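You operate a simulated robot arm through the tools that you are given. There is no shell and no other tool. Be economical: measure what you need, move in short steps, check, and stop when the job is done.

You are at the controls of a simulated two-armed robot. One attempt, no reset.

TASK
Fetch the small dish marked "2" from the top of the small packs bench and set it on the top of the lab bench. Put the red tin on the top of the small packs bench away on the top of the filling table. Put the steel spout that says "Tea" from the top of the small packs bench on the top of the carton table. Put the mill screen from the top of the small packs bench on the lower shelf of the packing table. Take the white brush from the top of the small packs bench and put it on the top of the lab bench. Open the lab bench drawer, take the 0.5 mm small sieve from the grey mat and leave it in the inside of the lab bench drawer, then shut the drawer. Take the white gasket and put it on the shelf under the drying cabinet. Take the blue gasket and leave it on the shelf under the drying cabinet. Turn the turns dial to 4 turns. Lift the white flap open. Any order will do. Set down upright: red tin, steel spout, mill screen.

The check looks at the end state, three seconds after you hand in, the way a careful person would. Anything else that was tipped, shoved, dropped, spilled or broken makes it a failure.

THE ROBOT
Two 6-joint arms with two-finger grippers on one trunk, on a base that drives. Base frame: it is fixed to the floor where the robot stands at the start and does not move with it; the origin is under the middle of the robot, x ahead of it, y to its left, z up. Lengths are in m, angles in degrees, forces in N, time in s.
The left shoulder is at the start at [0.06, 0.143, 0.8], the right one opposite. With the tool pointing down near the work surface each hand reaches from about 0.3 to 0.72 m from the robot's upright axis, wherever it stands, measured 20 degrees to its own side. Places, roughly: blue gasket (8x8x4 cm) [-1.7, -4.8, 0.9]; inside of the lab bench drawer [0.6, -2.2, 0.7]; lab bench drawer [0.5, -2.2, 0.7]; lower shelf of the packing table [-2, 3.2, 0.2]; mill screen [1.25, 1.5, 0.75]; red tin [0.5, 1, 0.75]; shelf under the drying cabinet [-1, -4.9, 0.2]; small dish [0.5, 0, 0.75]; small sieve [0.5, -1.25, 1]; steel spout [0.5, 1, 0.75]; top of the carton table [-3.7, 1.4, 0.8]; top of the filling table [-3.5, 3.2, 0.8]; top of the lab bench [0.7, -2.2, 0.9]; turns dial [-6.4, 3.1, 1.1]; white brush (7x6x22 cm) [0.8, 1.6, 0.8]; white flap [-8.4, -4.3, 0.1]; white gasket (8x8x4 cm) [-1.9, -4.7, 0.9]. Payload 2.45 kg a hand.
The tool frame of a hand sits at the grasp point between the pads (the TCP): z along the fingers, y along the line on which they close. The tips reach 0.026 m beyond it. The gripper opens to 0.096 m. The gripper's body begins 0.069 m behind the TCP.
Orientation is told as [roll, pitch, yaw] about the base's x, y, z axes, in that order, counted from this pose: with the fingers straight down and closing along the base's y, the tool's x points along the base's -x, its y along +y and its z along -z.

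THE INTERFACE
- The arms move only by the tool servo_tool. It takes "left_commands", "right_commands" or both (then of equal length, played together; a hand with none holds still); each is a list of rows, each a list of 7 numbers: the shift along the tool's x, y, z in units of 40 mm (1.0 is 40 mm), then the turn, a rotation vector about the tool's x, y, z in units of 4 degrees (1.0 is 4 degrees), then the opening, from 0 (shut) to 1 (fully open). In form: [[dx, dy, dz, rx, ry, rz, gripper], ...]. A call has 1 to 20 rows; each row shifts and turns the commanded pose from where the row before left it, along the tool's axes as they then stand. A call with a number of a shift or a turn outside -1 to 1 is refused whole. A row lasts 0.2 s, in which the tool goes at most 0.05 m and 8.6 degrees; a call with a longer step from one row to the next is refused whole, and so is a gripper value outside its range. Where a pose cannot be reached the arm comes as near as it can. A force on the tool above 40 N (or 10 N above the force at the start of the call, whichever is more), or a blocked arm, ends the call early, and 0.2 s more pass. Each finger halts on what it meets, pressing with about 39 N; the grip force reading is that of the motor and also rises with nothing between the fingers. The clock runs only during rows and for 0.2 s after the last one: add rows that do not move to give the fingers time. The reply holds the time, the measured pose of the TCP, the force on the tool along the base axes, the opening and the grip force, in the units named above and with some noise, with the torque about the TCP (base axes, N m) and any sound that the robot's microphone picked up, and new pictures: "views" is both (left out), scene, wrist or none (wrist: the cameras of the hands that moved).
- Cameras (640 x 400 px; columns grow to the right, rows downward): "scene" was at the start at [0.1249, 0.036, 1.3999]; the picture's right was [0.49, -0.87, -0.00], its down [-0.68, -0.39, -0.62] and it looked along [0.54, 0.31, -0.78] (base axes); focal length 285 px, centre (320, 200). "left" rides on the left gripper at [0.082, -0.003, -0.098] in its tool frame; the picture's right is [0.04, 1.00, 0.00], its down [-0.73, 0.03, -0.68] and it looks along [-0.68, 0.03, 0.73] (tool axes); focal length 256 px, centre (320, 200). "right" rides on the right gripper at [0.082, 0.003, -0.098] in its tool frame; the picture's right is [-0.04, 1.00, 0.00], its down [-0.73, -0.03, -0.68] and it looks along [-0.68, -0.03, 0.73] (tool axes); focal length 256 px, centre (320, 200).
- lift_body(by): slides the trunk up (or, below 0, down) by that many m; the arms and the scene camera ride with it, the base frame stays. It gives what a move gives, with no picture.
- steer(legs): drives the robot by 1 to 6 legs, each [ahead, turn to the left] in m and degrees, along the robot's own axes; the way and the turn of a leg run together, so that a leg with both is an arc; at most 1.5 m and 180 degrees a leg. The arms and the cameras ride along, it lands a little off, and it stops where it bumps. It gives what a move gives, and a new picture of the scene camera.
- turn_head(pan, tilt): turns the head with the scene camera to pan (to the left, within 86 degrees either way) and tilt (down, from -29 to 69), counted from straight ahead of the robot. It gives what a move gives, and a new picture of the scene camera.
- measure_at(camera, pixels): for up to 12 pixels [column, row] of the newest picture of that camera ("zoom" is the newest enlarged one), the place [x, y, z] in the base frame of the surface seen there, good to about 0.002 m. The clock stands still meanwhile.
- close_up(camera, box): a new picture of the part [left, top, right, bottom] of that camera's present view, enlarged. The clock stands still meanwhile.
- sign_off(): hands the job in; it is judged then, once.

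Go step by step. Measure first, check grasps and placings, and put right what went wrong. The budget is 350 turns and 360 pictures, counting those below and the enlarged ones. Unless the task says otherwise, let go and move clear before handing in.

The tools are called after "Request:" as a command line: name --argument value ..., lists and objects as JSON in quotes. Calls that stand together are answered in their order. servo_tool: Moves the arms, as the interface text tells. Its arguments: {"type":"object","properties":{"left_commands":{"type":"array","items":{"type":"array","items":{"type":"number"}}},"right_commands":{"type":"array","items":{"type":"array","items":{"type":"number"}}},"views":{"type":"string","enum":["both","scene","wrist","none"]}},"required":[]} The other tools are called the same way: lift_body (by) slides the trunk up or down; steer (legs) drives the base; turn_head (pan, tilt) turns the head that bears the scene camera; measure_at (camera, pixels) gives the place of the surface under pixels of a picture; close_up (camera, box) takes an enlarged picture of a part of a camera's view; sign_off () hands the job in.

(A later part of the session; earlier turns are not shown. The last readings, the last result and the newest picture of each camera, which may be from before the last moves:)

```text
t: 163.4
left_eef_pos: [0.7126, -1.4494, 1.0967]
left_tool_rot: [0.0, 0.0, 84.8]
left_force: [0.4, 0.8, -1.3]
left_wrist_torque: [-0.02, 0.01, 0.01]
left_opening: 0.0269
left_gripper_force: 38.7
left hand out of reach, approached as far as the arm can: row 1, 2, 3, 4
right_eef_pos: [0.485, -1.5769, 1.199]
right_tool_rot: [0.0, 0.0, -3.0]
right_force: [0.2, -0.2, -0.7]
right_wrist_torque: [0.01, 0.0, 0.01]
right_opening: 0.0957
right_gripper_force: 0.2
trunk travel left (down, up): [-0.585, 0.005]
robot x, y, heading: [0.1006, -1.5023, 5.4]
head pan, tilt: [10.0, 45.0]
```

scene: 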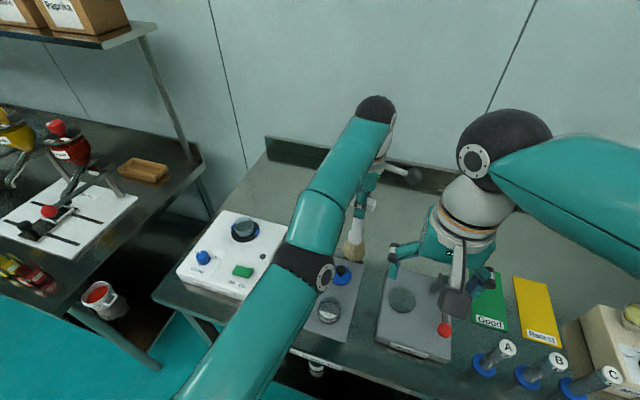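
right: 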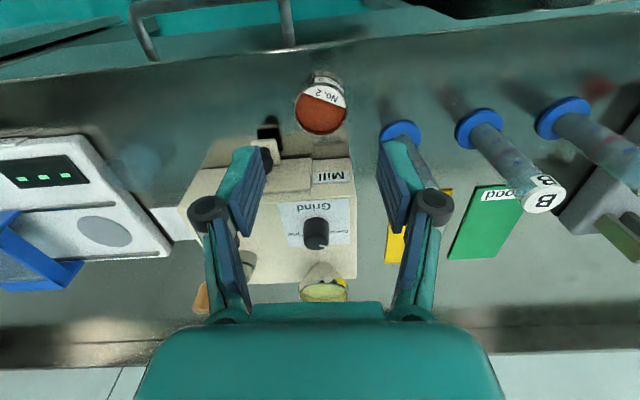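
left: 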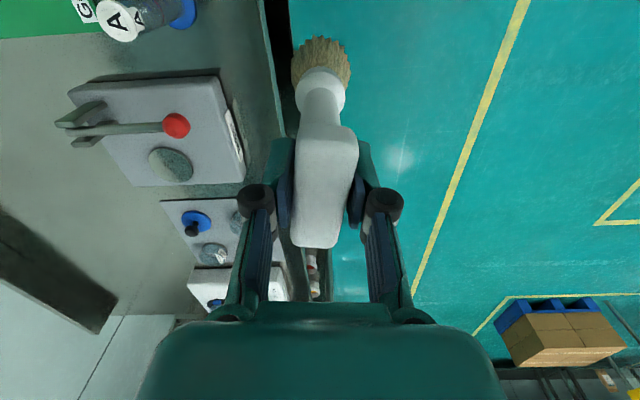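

Request:
servo_tool --left_commands '[[0.2, -0.3, 0.2, 0, 0, 0, 0], [0.2, -0.3, 0.15, 0, 0, 0, 0], [0.2, -0.2, 0, 0, 0, 0, 0], [0, 0, 0, 0, 0, 0, 0]]' --views "wrist"

Request:
close_up --camera "scene" --box '[310, 210, 438, 290]'

```text
t: 164.4
left_eef_pos: [0.7104, -1.4734, 1.0738]
left_tool_rot: [-0.4, 0.0, 84.8]
left_force: [3.7, 0.8, 26.2]
left_wrist_torque: [-0.07, -0.12, -0.04]
left_opening: 0.0267
left_gripper_force: 39.2
left hand out of reach, approached as far as the arm can: row 1, 2, 3
right_eef_pos: [0.483, -1.5771, 1.2008]
right_tool_rot: [-0.1, -0.1, -3.2]
right_force: [-0.2, -0.3, 0.2]
right_wrist_torque: [-0.01, -0.02, -0.01]
right_opening: 0.0961
right_gripper_force: 0.0
trunk travel left (down, up): [-0.585, 0.005]
robot x, y, heading: [0.1034, -1.5054, 5.2]
head pan, tilt: [10.0, 45.0]
```

left: 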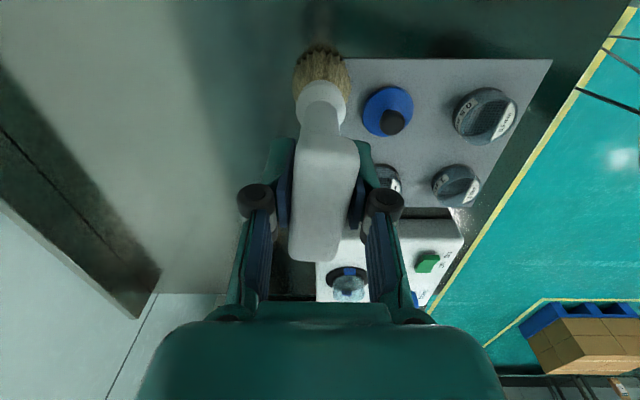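

```text
5.00 times, centred on (374, 250) of scene
```

zoom: 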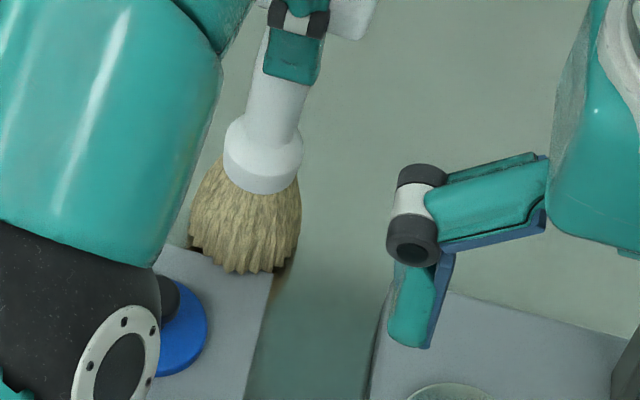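

The bristles touch the mat's corner. I'll lift 2 cm, shift 4 cm in -y into the clear gap, and lower again.

Request:
servo_tool --left_commands '[[0, 0, -0.6, 0, 0, 0, 0], [0.5, 0, 0, 0, 0, 0, 0], [0.5, -0.1, 0, 0, 0, 0, 0], [0, -0.1, 0.3, 0, 0, 0, 0], [0, -0.2, 0.1, 0, 0, 0, 0], [0, 0, 0, 0, 0, 0, 0]]' --views "none"

Request:
close_up --camera "scene" --box '[310, 210, 438, 290]'

```text
t: 165.8
left_eef_pos: [0.7019, -1.5085, 1.0717]
left_tool_rot: [-0.2, 0.0, 85.0]
left_force: [-0.1, -0.4, 8.9]
left_wrist_torque: [0.26, 0.14, 0.04]
left_opening: 0.0267
left_gripper_force: 39.6
left hand out of reach, approached as far as the arm can: row 1, 2, 3, 5
right_eef_pos: [0.483, -1.5766, 1.2002]
right_tool_rot: [0.0, 0.0, -3.0]
right_force: [-0.8, -0.5, -1.3]
right_wrist_torque: [0.01, -0.02, 0.0]
right_opening: 0.0962
right_gripper_force: 0.2
trunk travel left (down, up): [-0.585, 0.005]
robot x, y, heading: [0.1008, -1.5051, 5.1]
head pan, tilt: [10.0, 45.0]
```

```text
5.00 times, centred on (374, 250) of scene
```

zoom: 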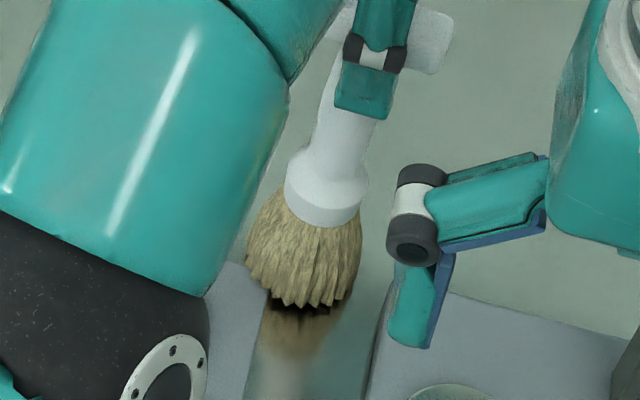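

It's touching already, presumably the bristles' left edge on the mat. Lift a little, shift 8 mm more and outwards, then measure the gap.

Request:
servo_tool --left_commands '[[0, 0.1, -0.4, 0, 0, 0, 0], [0.2, 0, -0.1, 0, 0, 0, 0], [0, 0, 0, 0, 0, 0, 0]]' --views "none"

Request:
close_up --camera "scene" --box '[326, 230, 422, 290]'

Request:
measure_at --camera "scene" --pixels '[[383, 265], [386, 272], [388, 275], [392, 268], [362, 270], [358, 272], [378, 280], [399, 272]]'

```text
t: 166.6
left_eef_pos: [0.6928, -1.5149, 1.0895]
left_tool_rot: [0.0, -0.2, 84.9]
left_force: [-0.5, 0.8, -0.7]
left_wrist_torque: [0.0, 0.01, -0.02]
left_opening: 0.0269
left_gripper_force: 39.3
left hand out of reach, approached as far as the arm can: row 2
right_eef_pos: [0.485, -1.5767, 1.1993]
right_tool_rot: [0.1, 0.0, -3.0]
right_force: [0.7, -0.7, -0.3]
right_wrist_torque: [-0.02, 0.03, -0.01]
right_opening: 0.096
right_gripper_force: 0.0
trunk travel left (down, up): [-0.585, 0.005]
robot x, y, heading: [0.1016, -1.504, 5.1]
head pan, tilt: [10.0, 45.0]
```

```text
6.67 times, centred on (374, 260) of scene
```

zoom: 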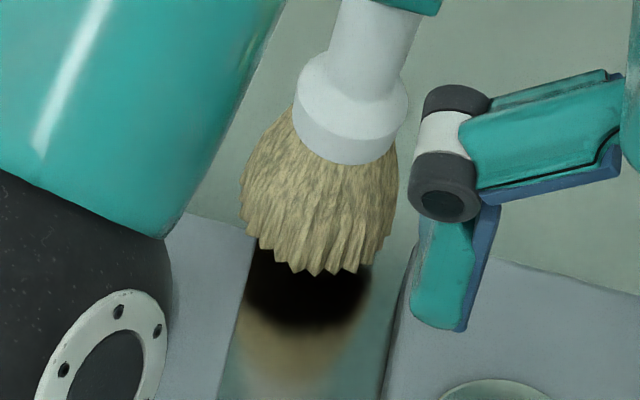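

```text
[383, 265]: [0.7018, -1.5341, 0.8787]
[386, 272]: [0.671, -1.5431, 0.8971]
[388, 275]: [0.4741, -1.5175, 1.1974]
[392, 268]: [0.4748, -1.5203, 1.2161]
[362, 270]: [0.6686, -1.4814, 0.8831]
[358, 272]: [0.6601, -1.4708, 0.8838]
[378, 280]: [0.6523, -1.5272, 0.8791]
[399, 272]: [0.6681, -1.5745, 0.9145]
```

The contact height actually equals the bench surface (0.8796+0.195=1.075), so it was fine. The shadow now lies in the gap; lower and release.

Request:
servo_tool --left_commands '[[0.1, 0, 0.2, 0, 0, 0, 0], [0, 0, 0.15, 0, 0, 0, 0], [0, 0, 0.05, 0, 0, 0, 0], [0, 0, 0, 0, 0, 0, 0]]' --views "none"

Request:
close_up --camera "scene" --box '[310, 170, 470, 270]'

```text
t: 167.6
left_eef_pos: [0.6971, -1.5126, 1.0768]
left_tool_rot: [-0.2, 0.1, 85.6]
left_force: [-0.1, 0.6, -0.3]
left_wrist_torque: [0.0, -0.01, 0.02]
left_opening: 0.0266
left_gripper_force: 38.9
right_eef_pos: [0.4848, -1.576, 1.1996]
right_tool_rot: [0.0, 0.0, -3.1]
right_force: [-0.4, 0.5, -0.4]
right_wrist_torque: [0.0, -0.01, -0.06]
right_opening: 0.096
right_gripper_force: 0.0
trunk travel left (down, up): [-0.585, 0.005]
robot x, y, heading: [0.1011, -1.5046, 5.4]
head pan, tilt: [10.0, 45.0]
```

```text
4.00 times, centred on (390, 220) of scene
```

zoom: 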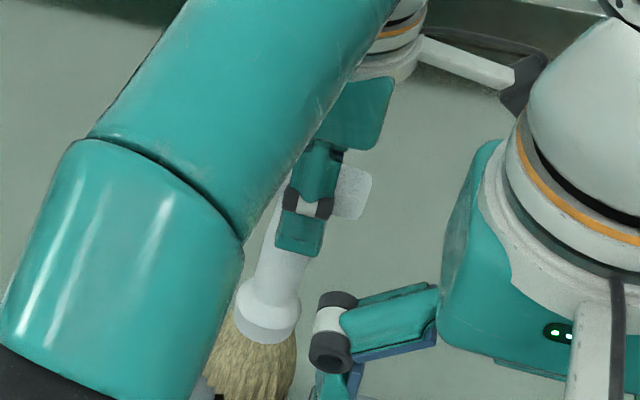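

Request:
servo_tool --left_commands '[[0, 0, 0.07, 0, 0, 0, 0], [0, 0, 0, 0, 0, 0, 0.1], [0, 0, 0, 0, 0, 0, 0.3], [0, 0, 0, 0, 0, 0, 0.5], [0, 0, 0, 0, 0, 0, 0.5], [0, 0, 0, 0, 0, 0, 0.5]]' --views "wrist"

```text
t: 169.0
left_eef_pos: [0.6981, -1.5123, 1.0733]
left_tool_rot: [0.0, -0.1, 85.7]
left_force: [0.4, -0.5, 0.0]
left_wrist_torque: [0.0, -0.01, -0.03]
left_opening: 0.0479
left_gripper_force: 0.2
left hand out of reach, approached as far as the arm can: row 1
right_eef_pos: [0.4849, -1.5772, 1.1978]
right_tool_rot: [0.0, 0.0, -3.0]
right_force: [-0.4, 0.5, -0.6]
right_wrist_torque: [-0.03, 0.02, 0.01]
right_opening: 0.0959
right_gripper_force: 0.1
trunk travel left (down, up): [-0.585, 0.005]
robot x, y, heading: [0.101, -1.5047, 5.4]
head pan, tilt: [10.0, 45.0]
```

left: 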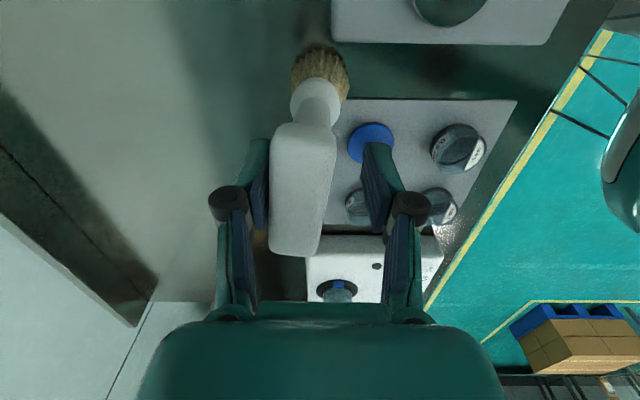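

Released; the head sits near the left finger. I'll open wider, then rise straight.

Request:
servo_tool --left_commands '[[0, 0, 0, 0, 0, 0, 0.7], [0, 0, 0, 0, 0, 0, 0.9], [0, 0, 0, 0, 0, 0, 0.9], [0, 0, 0, 0, 0, 0, 0.9]]' --views "wrist"

```text
t: 170.0
left_eef_pos: [0.6979, -1.5128, 1.0705]
left_tool_rot: [0.3, 0.1, 85.7]
left_force: [0.3, -0.1, 0.4]
left_wrist_torque: [0.0, 0.0, -0.01]
left_opening: 0.0863
left_gripper_force: 0.0
right_eef_pos: [0.4839, -1.5777, 1.1988]
right_tool_rot: [0.0, 0.0, -3.1]
right_force: [0.0, -0.6, 0.2]
right_wrist_torque: [0.01, 0.01, 0.02]
right_opening: 0.0961
right_gripper_force: 0.1
trunk travel left (down, up): [-0.585, 0.005]
robot x, y, heading: [0.1035, -1.5041, 5.3]
head pan, tilt: [10.0, 45.0]
```

left: 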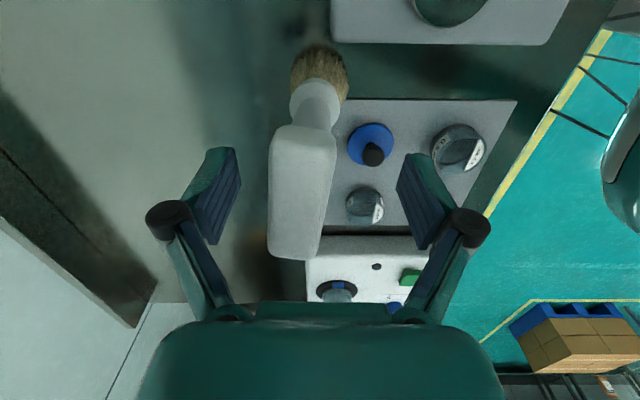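

The brush stands freely. Because rising here would pull the hand back, I'll slide out along the head's long axis (+y), then retract up.

Request:
servo_tool --left_commands '[[-0.6, 0, 0, 0, 0, 0, 0.9], [-0.9, 0, 0, 0, 0, 0, 0.9], [-0.9, 0, 0, 0, 0, 0, 0.9], [-0.6, 0.3, -0.2, 0, 0, 0, 0.9], [0, 0.9, -0.5, 0, 0, 0, 0.9], [0, 0.9, -0.5, 0, 0, 0, 0.9], [0, 0.9, -0.5, 0, 0, 0, 0.9], [0, 0.9, 0, 0, 0, 0, 0.9], [0, 0.9, 0, 0, 0, 0, 0.9]]' --views "scene"

```text
t: 172.0
left_eef_pos: [0.7153, -1.4148, 1.0991]
left_tool_rot: [0.2, 0.0, 84.9]
left_force: [-0.4, -0.3, -0.2]
left_wrist_torque: [0.01, 0.02, 0.0]
left_opening: 0.0862
left_gripper_force: 0.1
left hand out of reach, approached as far as the arm can: row 1, 2, 3, 4, 5, 6, 7, 8, 9
right_eef_pos: [0.4838, -1.5765, 1.1993]
right_tool_rot: [0.0, 0.0, -3.1]
right_force: [0.5, -0.4, -0.7]
right_wrist_torque: [-0.04, -0.01, 0.02]
right_opening: 0.0962
right_gripper_force: 0.1
trunk travel left (down, up): [-0.585, 0.005]
robot x, y, heading: [0.1, -1.5041, 5.3]
head pan, tilt: [10.0, 45.0]
```

scene: 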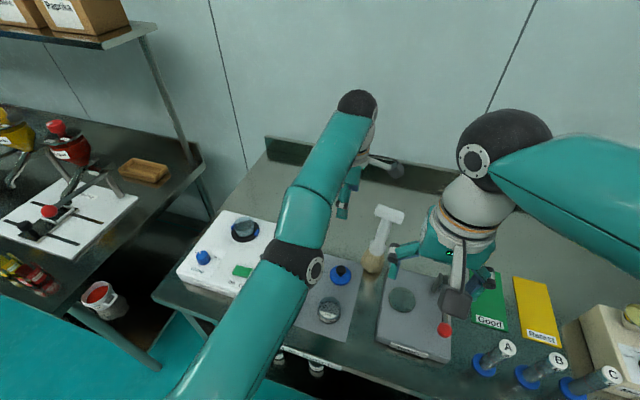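

The brush stands upright on its own. Retracting the left hand.

Request:
servo_tool --left_commands '[[0, 0.9, -0.3, 0, 0, 0, 0.9], [0, 0.9, -0.3, 0, 0, 0, 0.9], [0, 0.9, -0.3, 0, 0, 0, 0.9], [0, 0.9, 0, 0, 0, 0, 0.9], [0, 0.9, 0, 0, 0, 0, 0.9], [0, 0, 0, 0, 0, 0, 0.9]]' --views "scene"

```text
t: 173.4
left_eef_pos: [0.7165, -1.4162, 1.0976]
left_tool_rot: [0.1, -0.2, 84.9]
left_force: [0.7, 0.0, 0.5]
left_wrist_torque: [-0.01, 0.01, 0.01]
left_opening: 0.0864
left_gripper_force: 0.1
left hand out of reach, approached as far as the arm can: row 1, 2, 3, 4, 5
right_eef_pos: [0.4848, -1.5778, 1.1995]
right_tool_rot: [0.0, 0.0, -3.1]
right_force: [-0.3, 0.4, -0.4]
right_wrist_torque: [-0.01, 0.0, -0.01]
right_opening: 0.096
right_gripper_force: 0.0
trunk travel left (down, up): [-0.585, 0.005]
robot x, y, heading: [0.1017, -1.5011, 5.3]
head pan, tilt: [10.0, 45.0]
```

scene: 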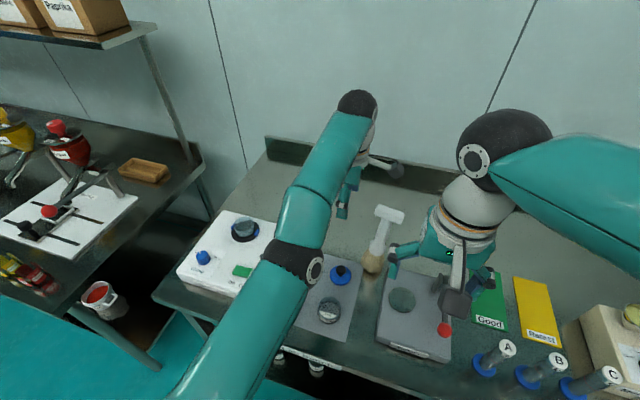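

The arm is stuck stretched; I'll try a slightly downward diagonal to unfold the elbow.

Request:
servo_tool --left_commands '[[-0.3, 0.2, 0.3, 0, 0, 0, 0.9], [-0.3, 0.3, 0.3, 0, 0, 0, 0.9], [-0.3, 0.5, 0, 0, 0, 0, 0.9], [-0.3, 0.5, 0, 0, 0, 0, 0.9], [-0.3, 0.5, 0, 0, 0, 0, 0.9], [0, 0, 0, 0, 0, 0, 0.9]]' --views "none"

```text
t: 174.8
left_eef_pos: [0.717, -1.4114, 1.0956]
left_tool_rot: [0.2, -0.1, 84.9]
left_force: [0.5, 0.0, -0.4]
left_wrist_torque: [-0.02, -0.03, -0.01]
left_opening: 0.0862
left_gripper_force: 0.1
left hand out of reach, approached as far as the arm can: row 1, 2, 3, 4, 5
right_eef_pos: [0.4845, -1.5771, 1.1991]
right_tool_rot: [0.0, 0.0, -3.2]
right_force: [0.2, -0.2, 0.3]
right_wrist_torque: [0.04, -0.03, 0.01]
right_opening: 0.0961
right_gripper_force: 0.1
trunk travel left (down, up): [-0.585, 0.005]
robot x, y, heading: [0.1003, -1.5047, 5.4]
head pan, tilt: [10.0, 45.0]
```

Request:
servo_tool --left_commands '[[-0.8, 0, 0, 0, 0, 0, 0.9], [-0.8, 0, 0, 0, 0, 0, 0.9], [-0.8, 0, 0, 0, 0, 0, 0.9], [-0.8, 0, 0, 0, 0, 0, 0.9], [0, 0, 0, 0, 0, 0, 0.9]]' --views "none"

```text
t: 176.0
left_eef_pos: [0.732, -1.2841, 1.0955]
left_tool_rot: [0.0, -0.1, 84.9]
left_force: [0.0, -0.3, -0.1]
left_wrist_torque: [0.02, -0.01, 0.02]
left_opening: 0.0863
left_gripper_force: 0.2
left hand out of reach, approached as far as the arm can: row 1
right_eef_pos: [0.4845, -1.5775, 1.1993]
right_tool_rot: [0.0, 0.0, -3.1]
right_force: [-0.5, -0.1, 0.1]
right_wrist_torque: [0.0, 0.01, -0.03]
right_opening: 0.0963
right_gripper_force: 0.0
trunk travel left (down, up): [-0.585, 0.005]
robot x, y, heading: [0.1029, -1.5057, 5.3]
head pan, tilt: [10.0, 45.0]
```

It moves again. I'll bring the left hand back over the 0.5 mm sieve and look.

Request:
servo_tool --left_commands '[[0, 0.9, 0, 0, 0, 0, 0.9], [0, 0.95, 0, 0, 0, 0, 0.9], [0, 0.95, 0, 0, 0, 0, 0.9], [0, 0.95, 0, 0, 0, 0, 0.9], [0, 0.95, 0, 0, 0, 0, 0.9], [0.9, 0, 0, 0, 0, 0, 0.9], [0.98, 0, 0, 0, 0, 0, 0.9], [0.98, 0, 0.3, 0, 0, 0, 0.9], [0.98, 0, 0.6, 0, 0, 0, 0.9], [0, 0, 0.85, 0, 0, 0, 0.9], [0, 0, 0, 0, 0, 0, 0.9]]' --views "wrist"

```text
t: 178.4
left_eef_pos: [0.5307, -1.4177, 1.028]
left_tool_rot: [0.0, -0.2, 85.0]
left_force: [0.3, 0.6, -0.5]
left_wrist_torque: [0.01, -0.04, -0.01]
left_opening: 0.0864
left_gripper_force: 0.0
right_eef_pos: [0.4845, -1.5766, 1.1995]
right_tool_rot: [0.0, 0.0, -3.2]
right_force: [-0.6, -0.3, 0.2]
right_wrist_torque: [0.0, 0.01, -0.01]
right_opening: 0.096
right_gripper_force: 0.0
trunk travel left (down, up): [-0.585, 0.005]
robot x, y, heading: [0.1007, -1.5082, 5.5]
head pan, tilt: [10.0, 45.0]
```

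left: 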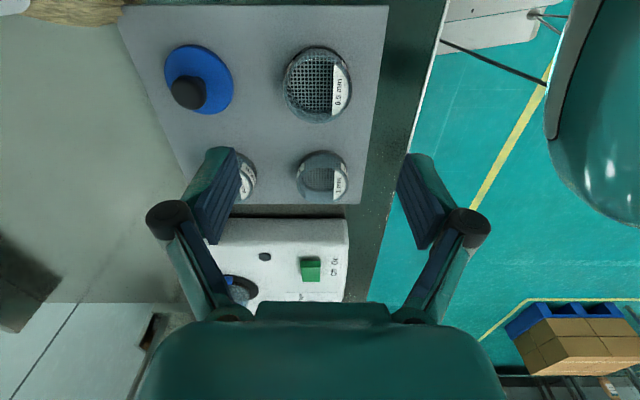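

Request:
close_up --camera "left" --box '[269, 52, 365, 112]'

Request:
measure_at --camera "left" --pixels '[[317, 48], [287, 85], [350, 85], [318, 118], [310, 85], [318, 126], [250, 100]]'

```text
6.67 times, centred on (317, 82) of left
```

zoom: 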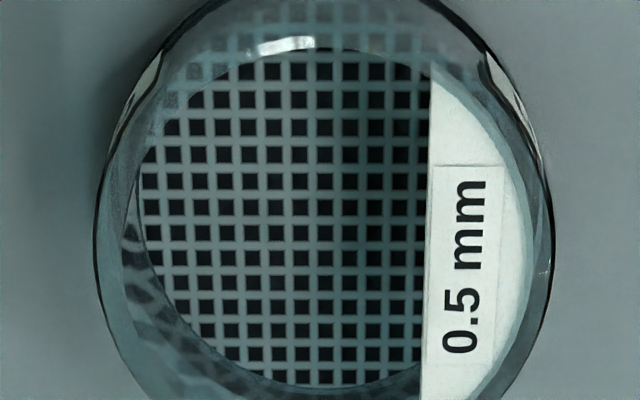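

```text
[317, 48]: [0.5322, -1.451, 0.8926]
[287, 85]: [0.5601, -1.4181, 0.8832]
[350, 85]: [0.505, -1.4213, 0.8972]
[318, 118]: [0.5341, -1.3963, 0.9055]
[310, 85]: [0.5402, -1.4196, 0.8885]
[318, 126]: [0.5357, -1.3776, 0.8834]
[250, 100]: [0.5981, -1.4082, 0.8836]
```

The 0.5 mm sieve is centred at (0.532,-1.4225), rim z≈0.9055, mat 0.8835. Descend, close and lift.

Request:
servo_tool --left_commands '[[0.12, -0.03, 0.7, 0, 0, 0, 0.85], [0, 0, 0.8, 0, 0, 0, 0.85], [0, 0, 0.7, 0, 0, 0, 0.85], [0, 0, 0.5, 0, 0, 0, 0.85], [0, 0, 0.2, 0, 0, 0, 0.85], [0, 0, 0, 0, 0, 0, 0.4], [0, 0, 0, 0, 0, 0, 0], [0, 0, 0, 0, 0, 0, 0], [0, 0, 0, 0, 0, 0, 0], [0, 0, -0.1, 0, 0, 0, 0], [0, 0, -0.3, 0, 0, 0, 0], [0, 0, -0.5, 0, 0, 0, 0]]' --views "wrist"

```text
t: 181.0
left_eef_pos: [0.5311, -1.4236, 0.9484]
left_tool_rot: [0.0, -0.2, 84.9]
left_force: [0.2, -0.1, -0.2]
left_wrist_torque: [-0.01, -0.05, -0.03]
left_opening: 0.0529
left_gripper_force: 38.9
right_eef_pos: [0.4841, -1.5758, 1.1999]
right_tool_rot: [0.0, 0.0, -3.2]
right_force: [-0.6, -0.1, -0.2]
right_wrist_torque: [0.02, -0.02, 0.03]
right_opening: 0.096
right_gripper_force: 0.1
trunk travel left (down, up): [-0.585, 0.005]
robot x, y, heading: [0.1016, -1.5025, 5.5]
head pan, tilt: [10.0, 45.0]
```

left: 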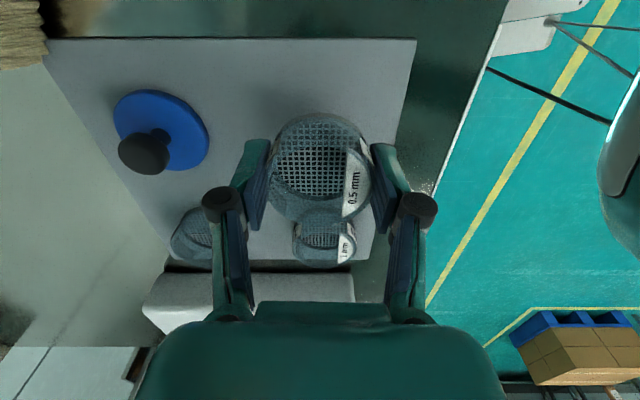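

The sieve is held (0.053, 39 N). I'll lift and tuck it, then drive back and over to the drawer.

Request:
servo_tool --left_commands '[[0, 0, -0.8, 0, 0, 0, 0], [0, 0, -0.9, 0, 0, 0, 0], [0, 0, -0.9, 0, 0, 0, 0], [0, 0.9, -0.3, 0, 0, 0, 0], [0, 0.9, 0, 0, 0, 0, 0], [0, 0.9, 0, 0, 0, 0, 0], [0, 0.9, 0, 0, 0, 0, 0]]' --views "none"

Request:
steer --legs '[[-0.3, 0], [0, -44], [0, -44], [0.68, 0], [0, 43], [0, 42]]'

Request:
turn_head --pan 0 --tilt 45

```text
t: 182.6
left_eef_pos: [0.3869, -1.4102, 1.0638]
left_tool_rot: [-0.1, -0.1, 84.9]
left_force: [0.4, -0.7, -0.8]
left_wrist_torque: [0.02, -0.01, -0.01]
left_opening: 0.0528
left_gripper_force: 39.3
right_eef_pos: [0.4832, -1.577, 1.2005]
right_tool_rot: [0.0, -0.1, -3.1]
right_force: [-0.1, -0.4, 0.4]
right_wrist_torque: [-0.01, -0.03, -0.01]
right_opening: 0.0962
right_gripper_force: 0.1
trunk travel left (down, up): [-0.585, 0.005]
robot x, y, heading: [0.0999, -1.4988, 5.5]
head pan, tilt: [10.0, 45.0]
```

```text
t: 196.9
left_eef_pos: [0.1827, -2.1296, 1.0647]
left_tool_rot: [0.0, -0.1, 79.8]
left_force: [0.0, 0.7, -0.8]
left_wrist_torque: [0.04, -0.01, 0.02]
left_opening: 0.0525
left_gripper_force: 38.8
right_eef_pos: [0.2649, -2.305, 1.2]
right_tool_rot: [0.0, 0.0, -8.1]
right_force: [-0.3, 0.2, 0.6]
right_wrist_torque: [-0.01, -0.05, -0.01]
right_opening: 0.096
right_gripper_force: 0.0
trunk travel left (down, up): [-0.585, 0.005]
robot x, y, heading: [-0.1101, -2.2203, 0.0]
head pan, tilt: [10.0, 45.0]
```

scene: 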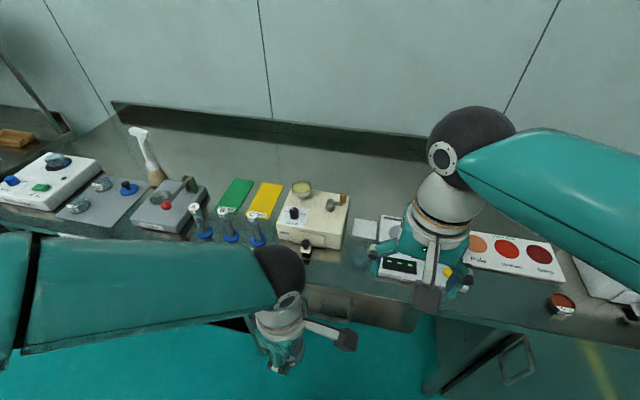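

```text
t: 197.6
left_eef_pos: [0.1826, -2.1305, 1.064]
left_tool_rot: [0.0, -0.1, 79.9]
left_force: [0.4, -0.3, -0.2]
left_wrist_torque: [0.05, -0.01, -0.02]
left_opening: 0.0526
left_gripper_force: 39.3
right_eef_pos: [0.2642, -2.3054, 1.2004]
right_tool_rot: [0.0, 0.1, -8.3]
right_force: [0.3, 1.0, 0.8]
right_wrist_torque: [0.02, -0.01, -0.03]
right_opening: 0.096
right_gripper_force: 0.0
trunk travel left (down, up): [-0.585, 0.005]
robot x, y, heading: [-0.1082, -2.2228, -0.2]
head pan, tilt: [0.0, 45.0]
```

scene: 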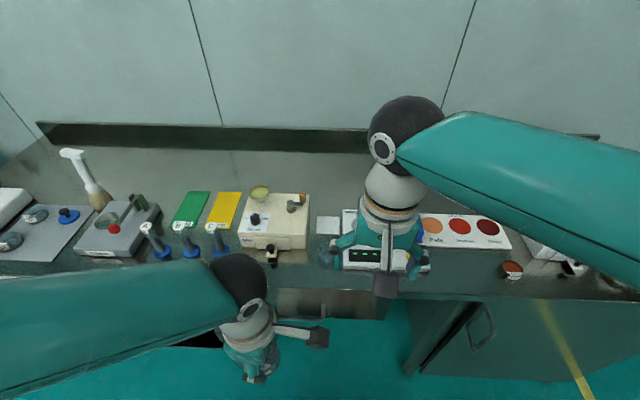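

The handle is hidden from the head; I'll move the left hand away to the left and use the right wrist camera.

Request:
servo_tool --left_commands '[[-0.9, 0, 0, 0, 0, 0, 0], [-0.9, 0, 0, 0, 0, 0, 0], [-0.9, 0, 0, 0, 0, 0, 0], [-0.9, 0, 0, 0, 0, 0, 0], [-0.9, 0, 0, 0, 0, 0, 0]]' --right_commands '[[0, 0, 0, 0, 0, 0, 1], [0, 0, 0, 0, 0, 0, 1], [0, 0, 0, 0, 0, 0, 1], [0, 0, 0, 0, 0, 0, 1], [0, 0, 0, 0, 0, 0, 1]]' --views "both"

```text
t: 198.8
left_eef_pos: [0.2134, -1.9529, 1.0598]
left_tool_rot: [-0.1, 0.0, 79.8]
left_force: [0.8, 0.5, -0.4]
left_wrist_torque: [0.01, 0.0, 0.01]
left_opening: 0.0526
left_gripper_force: 38.8
right_eef_pos: [0.2653, -2.305, 1.2002]
right_tool_rot: [-0.1, 0.0, -8.2]
right_force: [-0.8, 0.8, 0.2]
right_wrist_torque: [0.01, 0.0, -0.06]
right_opening: 0.096
right_gripper_force: 0.1
trunk travel left (down, up): [-0.585, 0.005]
robot x, y, heading: [-0.1083, -2.2233, -0.4]
head pan, tilt: [0.0, 45.0]
```

scene: 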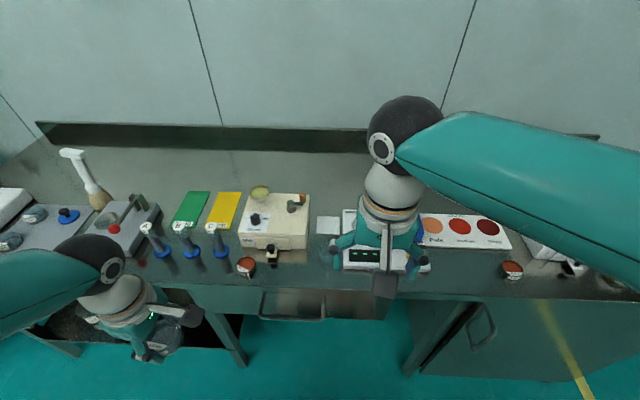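
right: 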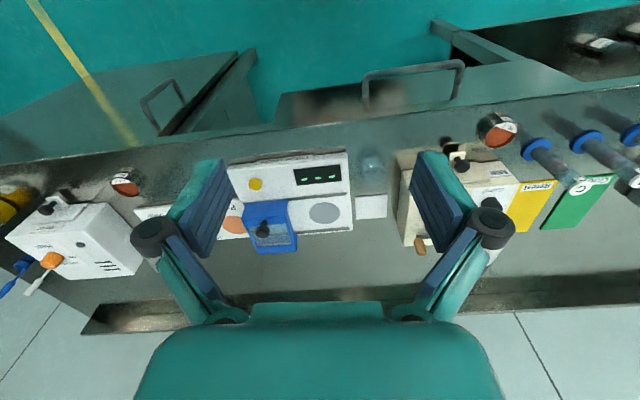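
left: 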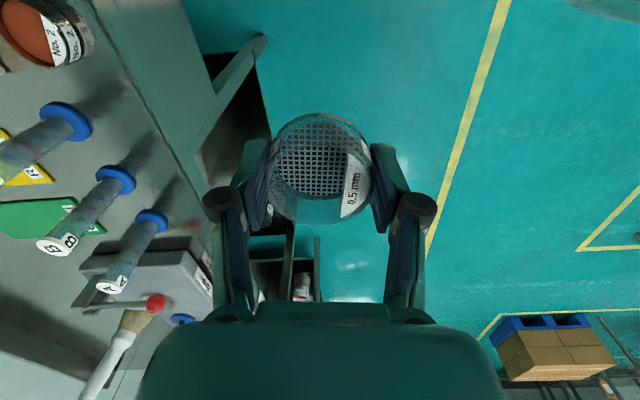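

The handle shows in the right camera: bar from (365,78) to (462,65). I'll zoom and measure.

Request:
close_up --camera "right" --box '[340, 40, 484, 130]'

Request:
measure_at --camera "right" --pixels '[[400, 70], [420, 69], [440, 66], [368, 85], [366, 100], [462, 70], [458, 90], [420, 85], [400, 100], [300, 95], [480, 95], [460, 100]]'

```text
4.44 times, centred on (412, 85) of right
```

zoom: 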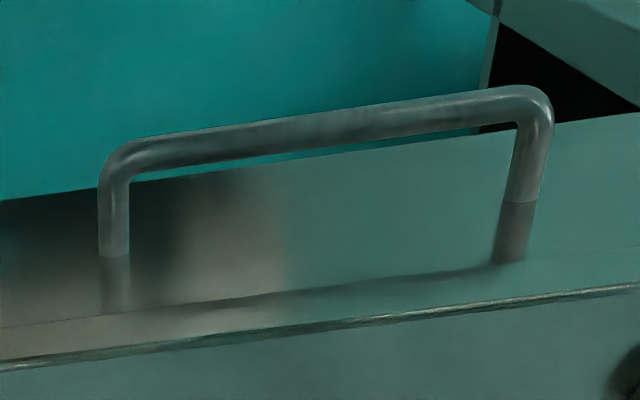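

```text
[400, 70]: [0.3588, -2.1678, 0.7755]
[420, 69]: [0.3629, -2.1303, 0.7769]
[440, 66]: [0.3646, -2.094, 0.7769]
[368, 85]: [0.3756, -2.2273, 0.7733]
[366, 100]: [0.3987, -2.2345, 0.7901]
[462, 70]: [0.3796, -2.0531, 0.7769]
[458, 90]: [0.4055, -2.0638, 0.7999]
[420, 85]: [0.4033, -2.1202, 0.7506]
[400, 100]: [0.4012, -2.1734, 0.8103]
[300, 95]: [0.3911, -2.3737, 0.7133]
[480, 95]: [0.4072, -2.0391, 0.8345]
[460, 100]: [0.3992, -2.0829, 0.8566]
```

Handle bar: x≈0.362, z≈0.772, y −2.05…−2.23; drawer face x≈0.402. I'll yaw the right hand by −82° so it closes along x, then tilt it to hook the bar.

Request:
servo_tool --right_commands '[[0, 0, 0, 0, 0, 1, 0.6], [0, 0, 0, 0, 0, 1, 0.42], [0, 0, 0, 0, 0, 1, 0.42], [0, 0, 0, 0, 0, 1, 0.42], [0, 0, 0, 0, 0, 1, 0.42], [0, 0, 0, 0, 0, 1, 0.42], [0, 0, 0, 0, 0, 1, 0.42], [0, 0, 0, 0, 0, 1, 0.42], [0, 0, 0, 0, 0, 1, 0.42], [0, 0, 0, 0, 0, 1, 0.42], [0, 0, 0, 0, 0, 1, 0.42], [0, 0, 0, 0, 0, 1, 0.42], [0, 0, 0, 0, 0, 1, 0.42], [0, 0, 0, 0, 0, 1, 0.42], [0, 0, 0, 0, 0, 1, 0.42], [0, 0, 0, 0, 0, 1, 0.42], [0, 0, 0, 0, 0, 1, 0.42], [0, 0, 0, 0, 0, 1, 0.42], [0, 0, 0, 0, 0, 1, 0.42], [0, 0, 0, 0, 0, 1, 0.42]]' --views "none"

```text
t: 203.0
left_eef_pos: [0.2135, -1.9532, 1.0599]
left_tool_rot: [0.0, -0.1, 79.8]
left_force: [-0.3, 0.1, -0.3]
left_wrist_torque: [0.01, 0.01, 0.02]
left_opening: 0.0524
left_gripper_force: 39.3
right_eef_pos: [0.2641, -2.3046, 1.1993]
right_tool_rot: [0.0, 0.0, -88.3]
right_force: [0.8, 0.0, -0.1]
right_wrist_torque: [0.0, 0.01, -0.01]
right_opening: 0.0405
right_gripper_force: 0.0
trunk travel left (down, up): [-0.585, 0.005]
robot x, y, heading: [-0.114, -2.2188, -0.2]
head pan, tilt: [0.0, 45.0]
```

Request:
servo_tool --left_commands '[[-0.95, 0, 0, 0, 0, 0, 0], [-0.95, 0, 0, 0, 0, 0, 0], [-0.95, 0, 0, 0, 0, 0, 0], [-0.95, 0, 0, 0, 0, 0, 0], [0, 0, 0, 0, 0, 0, 0], [0, 0, 0, 0, 0, 0, 0], [0, 0, 0, 0, 0, 0, 0], [0, 0, 0, 0, 0, 0, 0], [0, 0, 0, 0, 0, 0, 0], [0, 0, 0, 0, 0, 0, 0], [0, 0, 0, 0, 0, 0, 0], [0, 0, 0, 0, 0, 0, 0], [0, 0, 0, 0, 0, 0, 0]]' --right_commands '[[0, 0, 0, 0, 0, 0, 0.42], [0, 0, 0, 0, 0, 0, 0.42], [0.82, 0.1, 0.6, 0, 0, 0, 0.42], [0.82, 0.1, 0.6, 0, 0, 0, 0.42], [0.82, 0.1, 0.6, 0, 0, 0, 0.42], [0.82, 0.1, 0.6, 0, 0, 0, 0.42], [0.82, 0.1, 0.6, 0, 0, 0, 0.42], [0, 0.1, 0.94, 0, 0, 0, 0.42], [0, 0.1, 0.94, 0, 0, 0, 0.42], [0, 0.1, 0.94, 0, 0, 0, 0.42], [0, 0.1, 0.94, 0, 0, 0, 0.42], [0, 0.1, 0.94, 0, 0, 0, 0.42], [0, 0.1, 0.94, 0, 0, 0, 0.42]]' --views "none"

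Request:
servo_tool --right_commands '[[0, 0, 0, -0.9, 0, 0, 0.42], [0, 0, 0, -0.9, 0, 0, 0.42], [0, 0, 0, -0.9, 0, 0, 0.42], [0, 0, 0, -0.9, 0, 0, 0.42], [0, 0, 0, -0.9, 0, 0, 0.42], [0, 0, 0, -0.9, 0, 0, 0.42], [0, 0, 0, -0.85, 0, 0, 0.42], [0, 0, 0, 0, 0, 0, 0.42]]' --views "both"

```text
t: 205.8
left_eef_pos: [0.2437, -1.804, 1.0624]
left_tool_rot: [0.2, -0.1, 79.8]
left_force: [0.2, 0.3, -0.1]
left_wrist_torque: [-0.03, -0.01, -0.01]
left_opening: 0.0525
left_gripper_force: 39.2
right_eef_pos: [0.3009, -2.1399, 0.8518]
right_tool_rot: [-0.1, 0.0, -88.3]
right_force: [0.1, -0.6, -0.1]
right_wrist_torque: [-0.03, 0.01, 0.02]
right_opening: 0.0399
right_gripper_force: 0.1
trunk travel left (down, up): [-0.585, 0.005]
robot x, y, heading: [-0.1092, -2.2231, -0.0]
head pan, tilt: [0.0, 45.0]
```

```text
t: 207.6
left_eef_pos: [0.2414, -1.8042, 1.0621]
left_tool_rot: [0.0, -0.1, 79.8]
left_force: [-0.5, -0.1, -1.0]
left_wrist_torque: [-0.02, 0.0, 0.02]
left_opening: 0.0527
left_gripper_force: 39.1
right_eef_pos: [0.3831, -2.1244, 0.9025]
right_tool_rot: [19.4, -0.2, -88.7]
right_force: [0.3, 0.3, -0.1]
right_wrist_torque: [-0.01, 0.01, 0.01]
right_opening: 0.0404
right_gripper_force: 0.0
right hand out of reach, approached as far as the arm can: row 3, 4, 5, 6, 7
trunk travel left (down, up): [-0.585, 0.005]
robot x, y, heading: [-0.1104, -2.2198, -0.1]
head pan, tilt: [0.0, 45.0]
```

scene: 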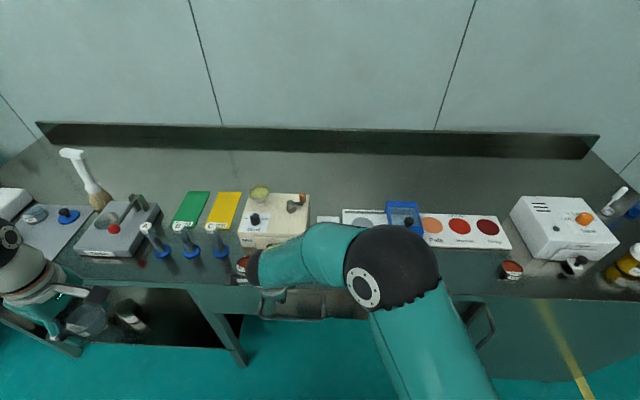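
right: 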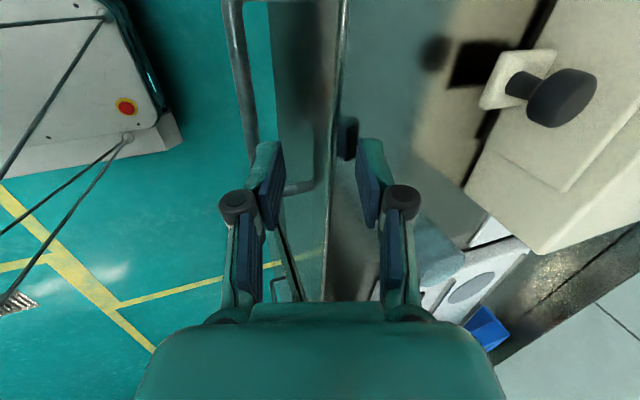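

The tilt forced the hand out over the bench edge (fingers at (270,170)/(370,190)), so I abandon tilting. Plan: vertical tool, fully open, hooking only the inner finger behind the bar. First rise, back off and untilt.

Request:
servo_tool --right_commands '[[0, 0, -0.8, 0, 0, 0, 0.42], [0, -0.3, -0.9, 0, 0, 0, 0.42], [0, -0.9, -0.5, 0, 0, 0, 0.42], [0, -0.9, -0.3, 0, 0, 0, 0.42], [0, -0.6, 0, 0.9, 0, 0, 0.42], [0, 0, 0, 0.9, 0, 0, 0.6], [0, 0, 0, 0.9, 0, 0, 0.8], [0, 0, 0, 0.9, 0, 0, 1], [0, 0, 0, 0.9, 0, 0, 1], [0, 0, 0, 0.35, 0, 0, 1], [0, 0, 0, 0, 0, 0, 1]]' --views "none"

```text
t: 210.0
left_eef_pos: [0.241, -1.8019, 1.063]
left_tool_rot: [0.0, -0.2, 79.7]
left_force: [0.3, -0.1, -1.4]
left_wrist_torque: [-0.01, -0.04, 0.0]
left_opening: 0.0526
left_gripper_force: 38.4
right_eef_pos: [0.2778, -2.1163, 1.0065]
right_tool_rot: [2.2, 1.3, -88.6]
right_force: [-0.2, -0.4, -0.4]
right_wrist_torque: [0.01, 0.01, 0.0]
right_opening: 0.0959
right_gripper_force: 0.0
right hand out of reach, approached as far as the arm can: row 3, 4
trunk travel left (down, up): [-0.585, 0.005]
robot x, y, heading: [-0.1066, -2.2209, -0.3]
head pan, tilt: [0.0, 45.0]
```

Request:
servo_tool --right_commands '[[-0.2, 0.4, 0.5, 0.5, 0, 0, 1], [-0.2, 0.45, 0.7, 0, 0, 0, 1], [-0.2, 0.45, 0.7, 0, 0, 0, 1], [0, 0, 0.8, 0, 0, 0, 1], [0, 0, 0.5, 0, 0, 0, 1], [0, 0, 0, 0, 0, 0, 1]]' --views "wrist"

```text
t: 211.4
left_eef_pos: [0.2423, -1.8046, 1.0624]
left_tool_rot: [0.1, -0.1, 79.8]
left_force: [0.8, -0.5, -0.9]
left_wrist_torque: [-0.01, 0.01, -0.01]
left_opening: 0.0524
left_gripper_force: 39.1
right_eef_pos: [0.3222, -2.1375, 0.8645]
right_tool_rot: [-1.0, 0.0, -87.8]
right_force: [-0.4, 1.0, 0.4]
right_wrist_torque: [-0.02, 0.01, 0.01]
right_opening: 0.0958
right_gripper_force: 0.1
trunk travel left (down, up): [-0.585, 0.005]
robot x, y, heading: [-0.1063, -2.2197, -0.1]
head pan, tilt: [0.0, 45.0]
```

right: 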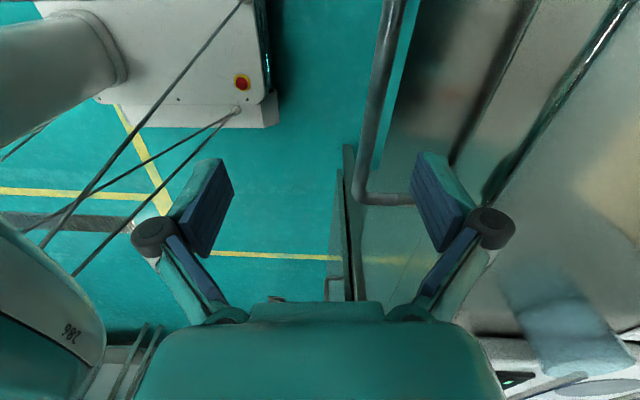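

The bar (375,100) lies left of the right finger, with the bench edge further right. I'll nudge +8 mm in x and descend 8 cm.

Request:
servo_tool --right_commands '[[0, 0.22, 0, -0.25, 0, 0, 1], [0, 0, 0.5, 0, 0, 0, 1], [0, 0, 0.5, 0, 0, 0, 1], [0, 0, 0.5, 0, 0, 0, 1], [0, 0, 0.4, 0, 0, 0, 1], [0, 0, 0, 0, 0, 0, 1]]' --views "wrist"

```text
t: 212.8
left_eef_pos: [0.2429, -1.8041, 1.0611]
left_tool_rot: [0.0, 0.0, 79.9]
left_force: [0.0, 0.2, 0.2]
left_wrist_torque: [0.01, 0.02, 0.0]
left_opening: 0.0524
left_gripper_force: 39.2
right_eef_pos: [0.3327, -2.1378, 0.7871]
right_tool_rot: [0.0, -0.1, -87.9]
right_force: [-0.8, 0.4, 0.9]
right_wrist_torque: [0.0, -0.01, -0.02]
right_opening: 0.096
right_gripper_force: 0.0
trunk travel left (down, up): [-0.585, 0.005]
robot x, y, heading: [-0.1096, -2.2255, -0.1]
head pan, tilt: [0.0, 45.0]
```

right: 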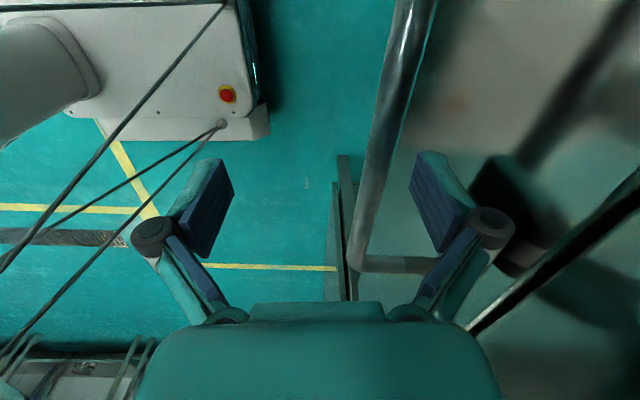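

The inner finger is behind the bar. Lower 6 mm more, then pull by driving back 0.2 m.

Request:
servo_tool --right_commands '[[0, -0.15, 0.15, 0, 0, 0, 1], [0, 0, 0, 0, 0, 0, 1]]' --views "none"

Request:
steer --legs '[[-0.2, 0]]'

```text
t: 213.4
left_eef_pos: [0.2424, -1.8035, 1.0622]
left_tool_rot: [0.0, -0.1, 79.8]
left_force: [-0.5, -0.1, -0.3]
left_wrist_torque: [0.03, 0.0, 0.02]
left_opening: 0.0525
left_gripper_force: 38.7
right_eef_pos: [0.3251, -2.1379, 0.7809]
right_tool_rot: [-0.1, -0.2, -87.9]
right_force: [1.1, -0.5, 0.5]
right_wrist_torque: [-0.01, 0.0, 0.03]
right_opening: 0.0957
right_gripper_force: 0.1
trunk travel left (down, up): [-0.585, 0.005]
robot x, y, heading: [-0.1078, -2.2228, -0.1]
head pan, tilt: [0.0, 45.0]
```

```text
t: 215.0
left_eef_pos: [0.0389, -1.8022, 1.0632]
left_tool_rot: [0.0, 0.0, 79.9]
left_force: [-1.0, -0.9, -1.2]
left_wrist_torque: [0.04, -0.04, 0.0]
left_opening: 0.0524
left_gripper_force: 39.0
right_eef_pos: [0.1225, -2.1378, 0.7816]
right_tool_rot: [0.0, -0.2, -87.9]
right_force: [-0.1, -1.0, 0.6]
right_wrist_torque: [0.02, -0.05, -0.03]
right_opening: 0.0957
right_gripper_force: 0.2
trunk travel left (down, up): [-0.585, 0.005]
robot x, y, heading: [-0.3118, -2.222, -0.0]
head pan, tilt: [0.0, 45.0]
```

scene: 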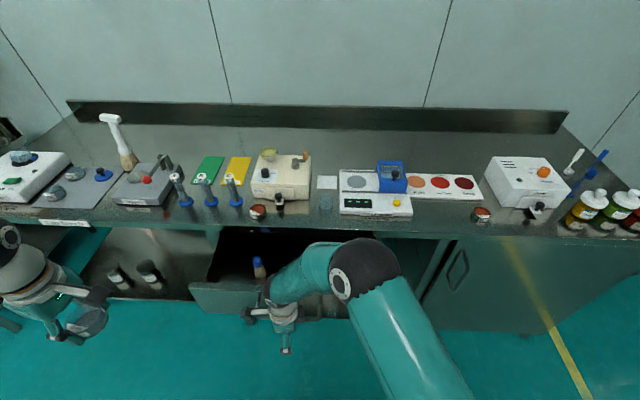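

The drawer is open about 0.2 m. I'll lift the right hand straight out and aside, then look inside.

Request:
servo_tool --right_commands '[[0, 0.1, -0.6, 0, 0, 0, 1], [0, 0, -1, 0, 0, 0, 1], [0, 0, -1, 0, 0, 0, 1], [0, 0, -1, 0, 0, 0, 1], [0, 0, -1, 0, 0, 0, 1], [0, 0, -1, 0, 0, 0, 1], [-0.9, 0, -0.5, 0, 0, 0, 1], [-0.9, 0, 0, 0, 0, 0, 1], [-0.9, 0, 0, 0, 0, 0, 1], [-0.9, 0, 0, 0, 0, 0, 1], [-0.9, 0, 0, 0, 0, 0, 1], [-0.9, 0, 0, 0, 0, 0, 1]]' --views "none"

Request:
turn_head --pan 0 --tilt 55

```text
t: 217.6
left_eef_pos: [0.0383, -1.8031, 1.0633]
left_tool_rot: [0.0, -0.1, 79.9]
left_force: [0.7, 0.2, -0.3]
left_wrist_torque: [0.01, -0.03, 0.02]
left_opening: 0.0524
left_gripper_force: 39.4
right_eef_pos: [0.1348, -2.3532, 1.0271]
right_tool_rot: [0.0, -0.1, -87.8]
right_force: [-0.2, -0.5, 0.1]
right_wrist_torque: [0.01, -0.06, 0.0]
right_opening: 0.0959
right_gripper_force: 0.2
trunk travel left (down, up): [-0.585, 0.005]
robot x, y, heading: [-0.3159, -2.2228, -0.3]
head pan, tilt: [0.0, 45.0]
```

```text
t: 218.4
left_eef_pos: [0.0402, -1.8028, 1.0626]
left_tool_rot: [0.0, -0.1, 79.9]
left_force: [0.0, -0.1, -0.5]
left_wrist_torque: [0.05, 0.0, 0.02]
left_opening: 0.0523
left_gripper_force: 39.3
right_eef_pos: [0.1344, -2.3523, 1.0265]
right_tool_rot: [0.1, -0.2, -87.8]
right_force: [0.0, -0.2, 0.1]
right_wrist_torque: [-0.03, 0.0, 0.0]
right_opening: 0.0963
right_gripper_force: 0.0
trunk travel left (down, up): [-0.585, 0.005]
robot x, y, heading: [-0.3137, -2.2218, -0.3]
head pan, tilt: [0.0, 55.0]
```

scene: 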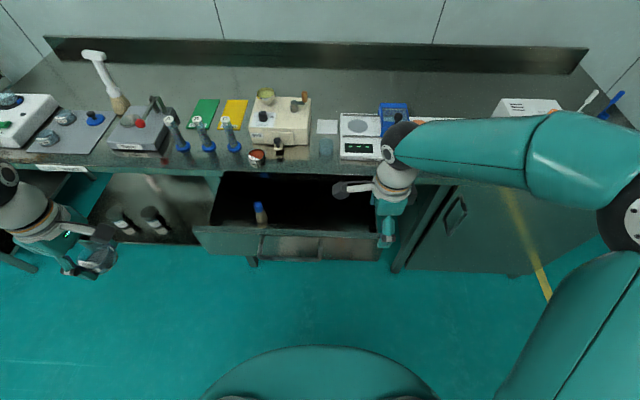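

Request:
close_up --camera "scene" --box '[180, 155, 420, 275]'

Request:
measure_at --camera "scene" --pixels '[[260, 212], [300, 205], [300, 195], [320, 215], [330, 228], [240, 215], [225, 222], [300, 232], [200, 230], [290, 258], [350, 220], [370, 180]]'

```text
2.67 times, centred on (300, 215) of scene
```

zoom: 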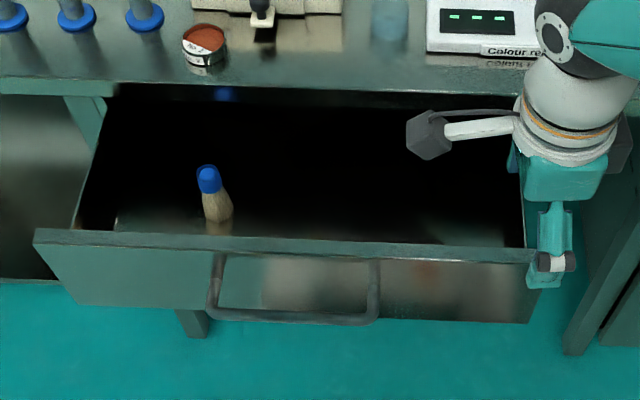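

```text
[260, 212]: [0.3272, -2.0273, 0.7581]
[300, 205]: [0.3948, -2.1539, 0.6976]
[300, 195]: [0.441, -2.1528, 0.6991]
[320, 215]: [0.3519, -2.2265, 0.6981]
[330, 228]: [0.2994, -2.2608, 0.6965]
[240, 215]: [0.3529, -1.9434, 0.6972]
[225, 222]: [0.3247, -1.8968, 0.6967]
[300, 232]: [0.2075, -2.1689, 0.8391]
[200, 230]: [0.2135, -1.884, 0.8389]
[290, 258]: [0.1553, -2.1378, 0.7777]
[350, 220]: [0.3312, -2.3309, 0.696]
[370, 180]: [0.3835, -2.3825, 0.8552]
```

Drawer floor z≈0.697, front wall top 0.839 at x≈0.207, a small brush inside at (0.327,-2.027). I'll clear the right hand up and aside, and lower the trunk 0.12 m for the left hand's reach.

Request:
servo_tool --right_commands '[[-0.7, 0, -0.7, 0, 0, 0, 1], [-0.7, 0, -0.7, 0, 0, 0, 1], [-0.7, 0, -0.7, 0, 0, 0, 1], [-0.7, 0, -0.7, 0, 0, 0, 1]]' --views "none"

Request:
lift_body --by -0.1

```text
t: 219.4
left_eef_pos: [0.0382, -1.8031, 1.0621]
left_tool_rot: [0.0, -0.1, 79.9]
left_force: [-0.6, 1.0, -0.5]
left_wrist_torque: [-0.05, 0.0, -0.02]
left_opening: 0.0526
left_gripper_force: 38.9
right_eef_pos: [0.138, -2.4655, 1.1385]
right_tool_rot: [0.0, -0.1, -87.8]
right_force: [0.6, -0.7, 0.1]
right_wrist_torque: [0.01, 0.0, -0.02]
right_opening: 0.0959
right_gripper_force: 0.0
trunk travel left (down, up): [-0.585, 0.005]
robot x, y, heading: [-0.3119, -2.2241, -0.1]
head pan, tilt: [0.0, 55.0]
```

```text
t: 220.7
left_eef_pos: [0.0396, -1.8033, 0.9619]
left_tool_rot: [0.0, -0.1, 79.9]
left_force: [-1.0, 1.1, -0.6]
left_wrist_torque: [0.0, 0.0, 0.01]
left_opening: 0.0526
left_gripper_force: 39.1
right_eef_pos: [0.1389, -2.4633, 1.0371]
right_tool_rot: [0.1, -0.1, -87.9]
right_force: [0.0, -0.3, -1.0]
right_wrist_torque: [-0.02, 0.04, -0.01]
right_opening: 0.0961
right_gripper_force: 0.0
trunk travel left (down, up): [-0.485, 0.105]
robot x, y, heading: [-0.3142, -2.2256, -0.4]
head pan, tilt: [0.0, 55.0]
```

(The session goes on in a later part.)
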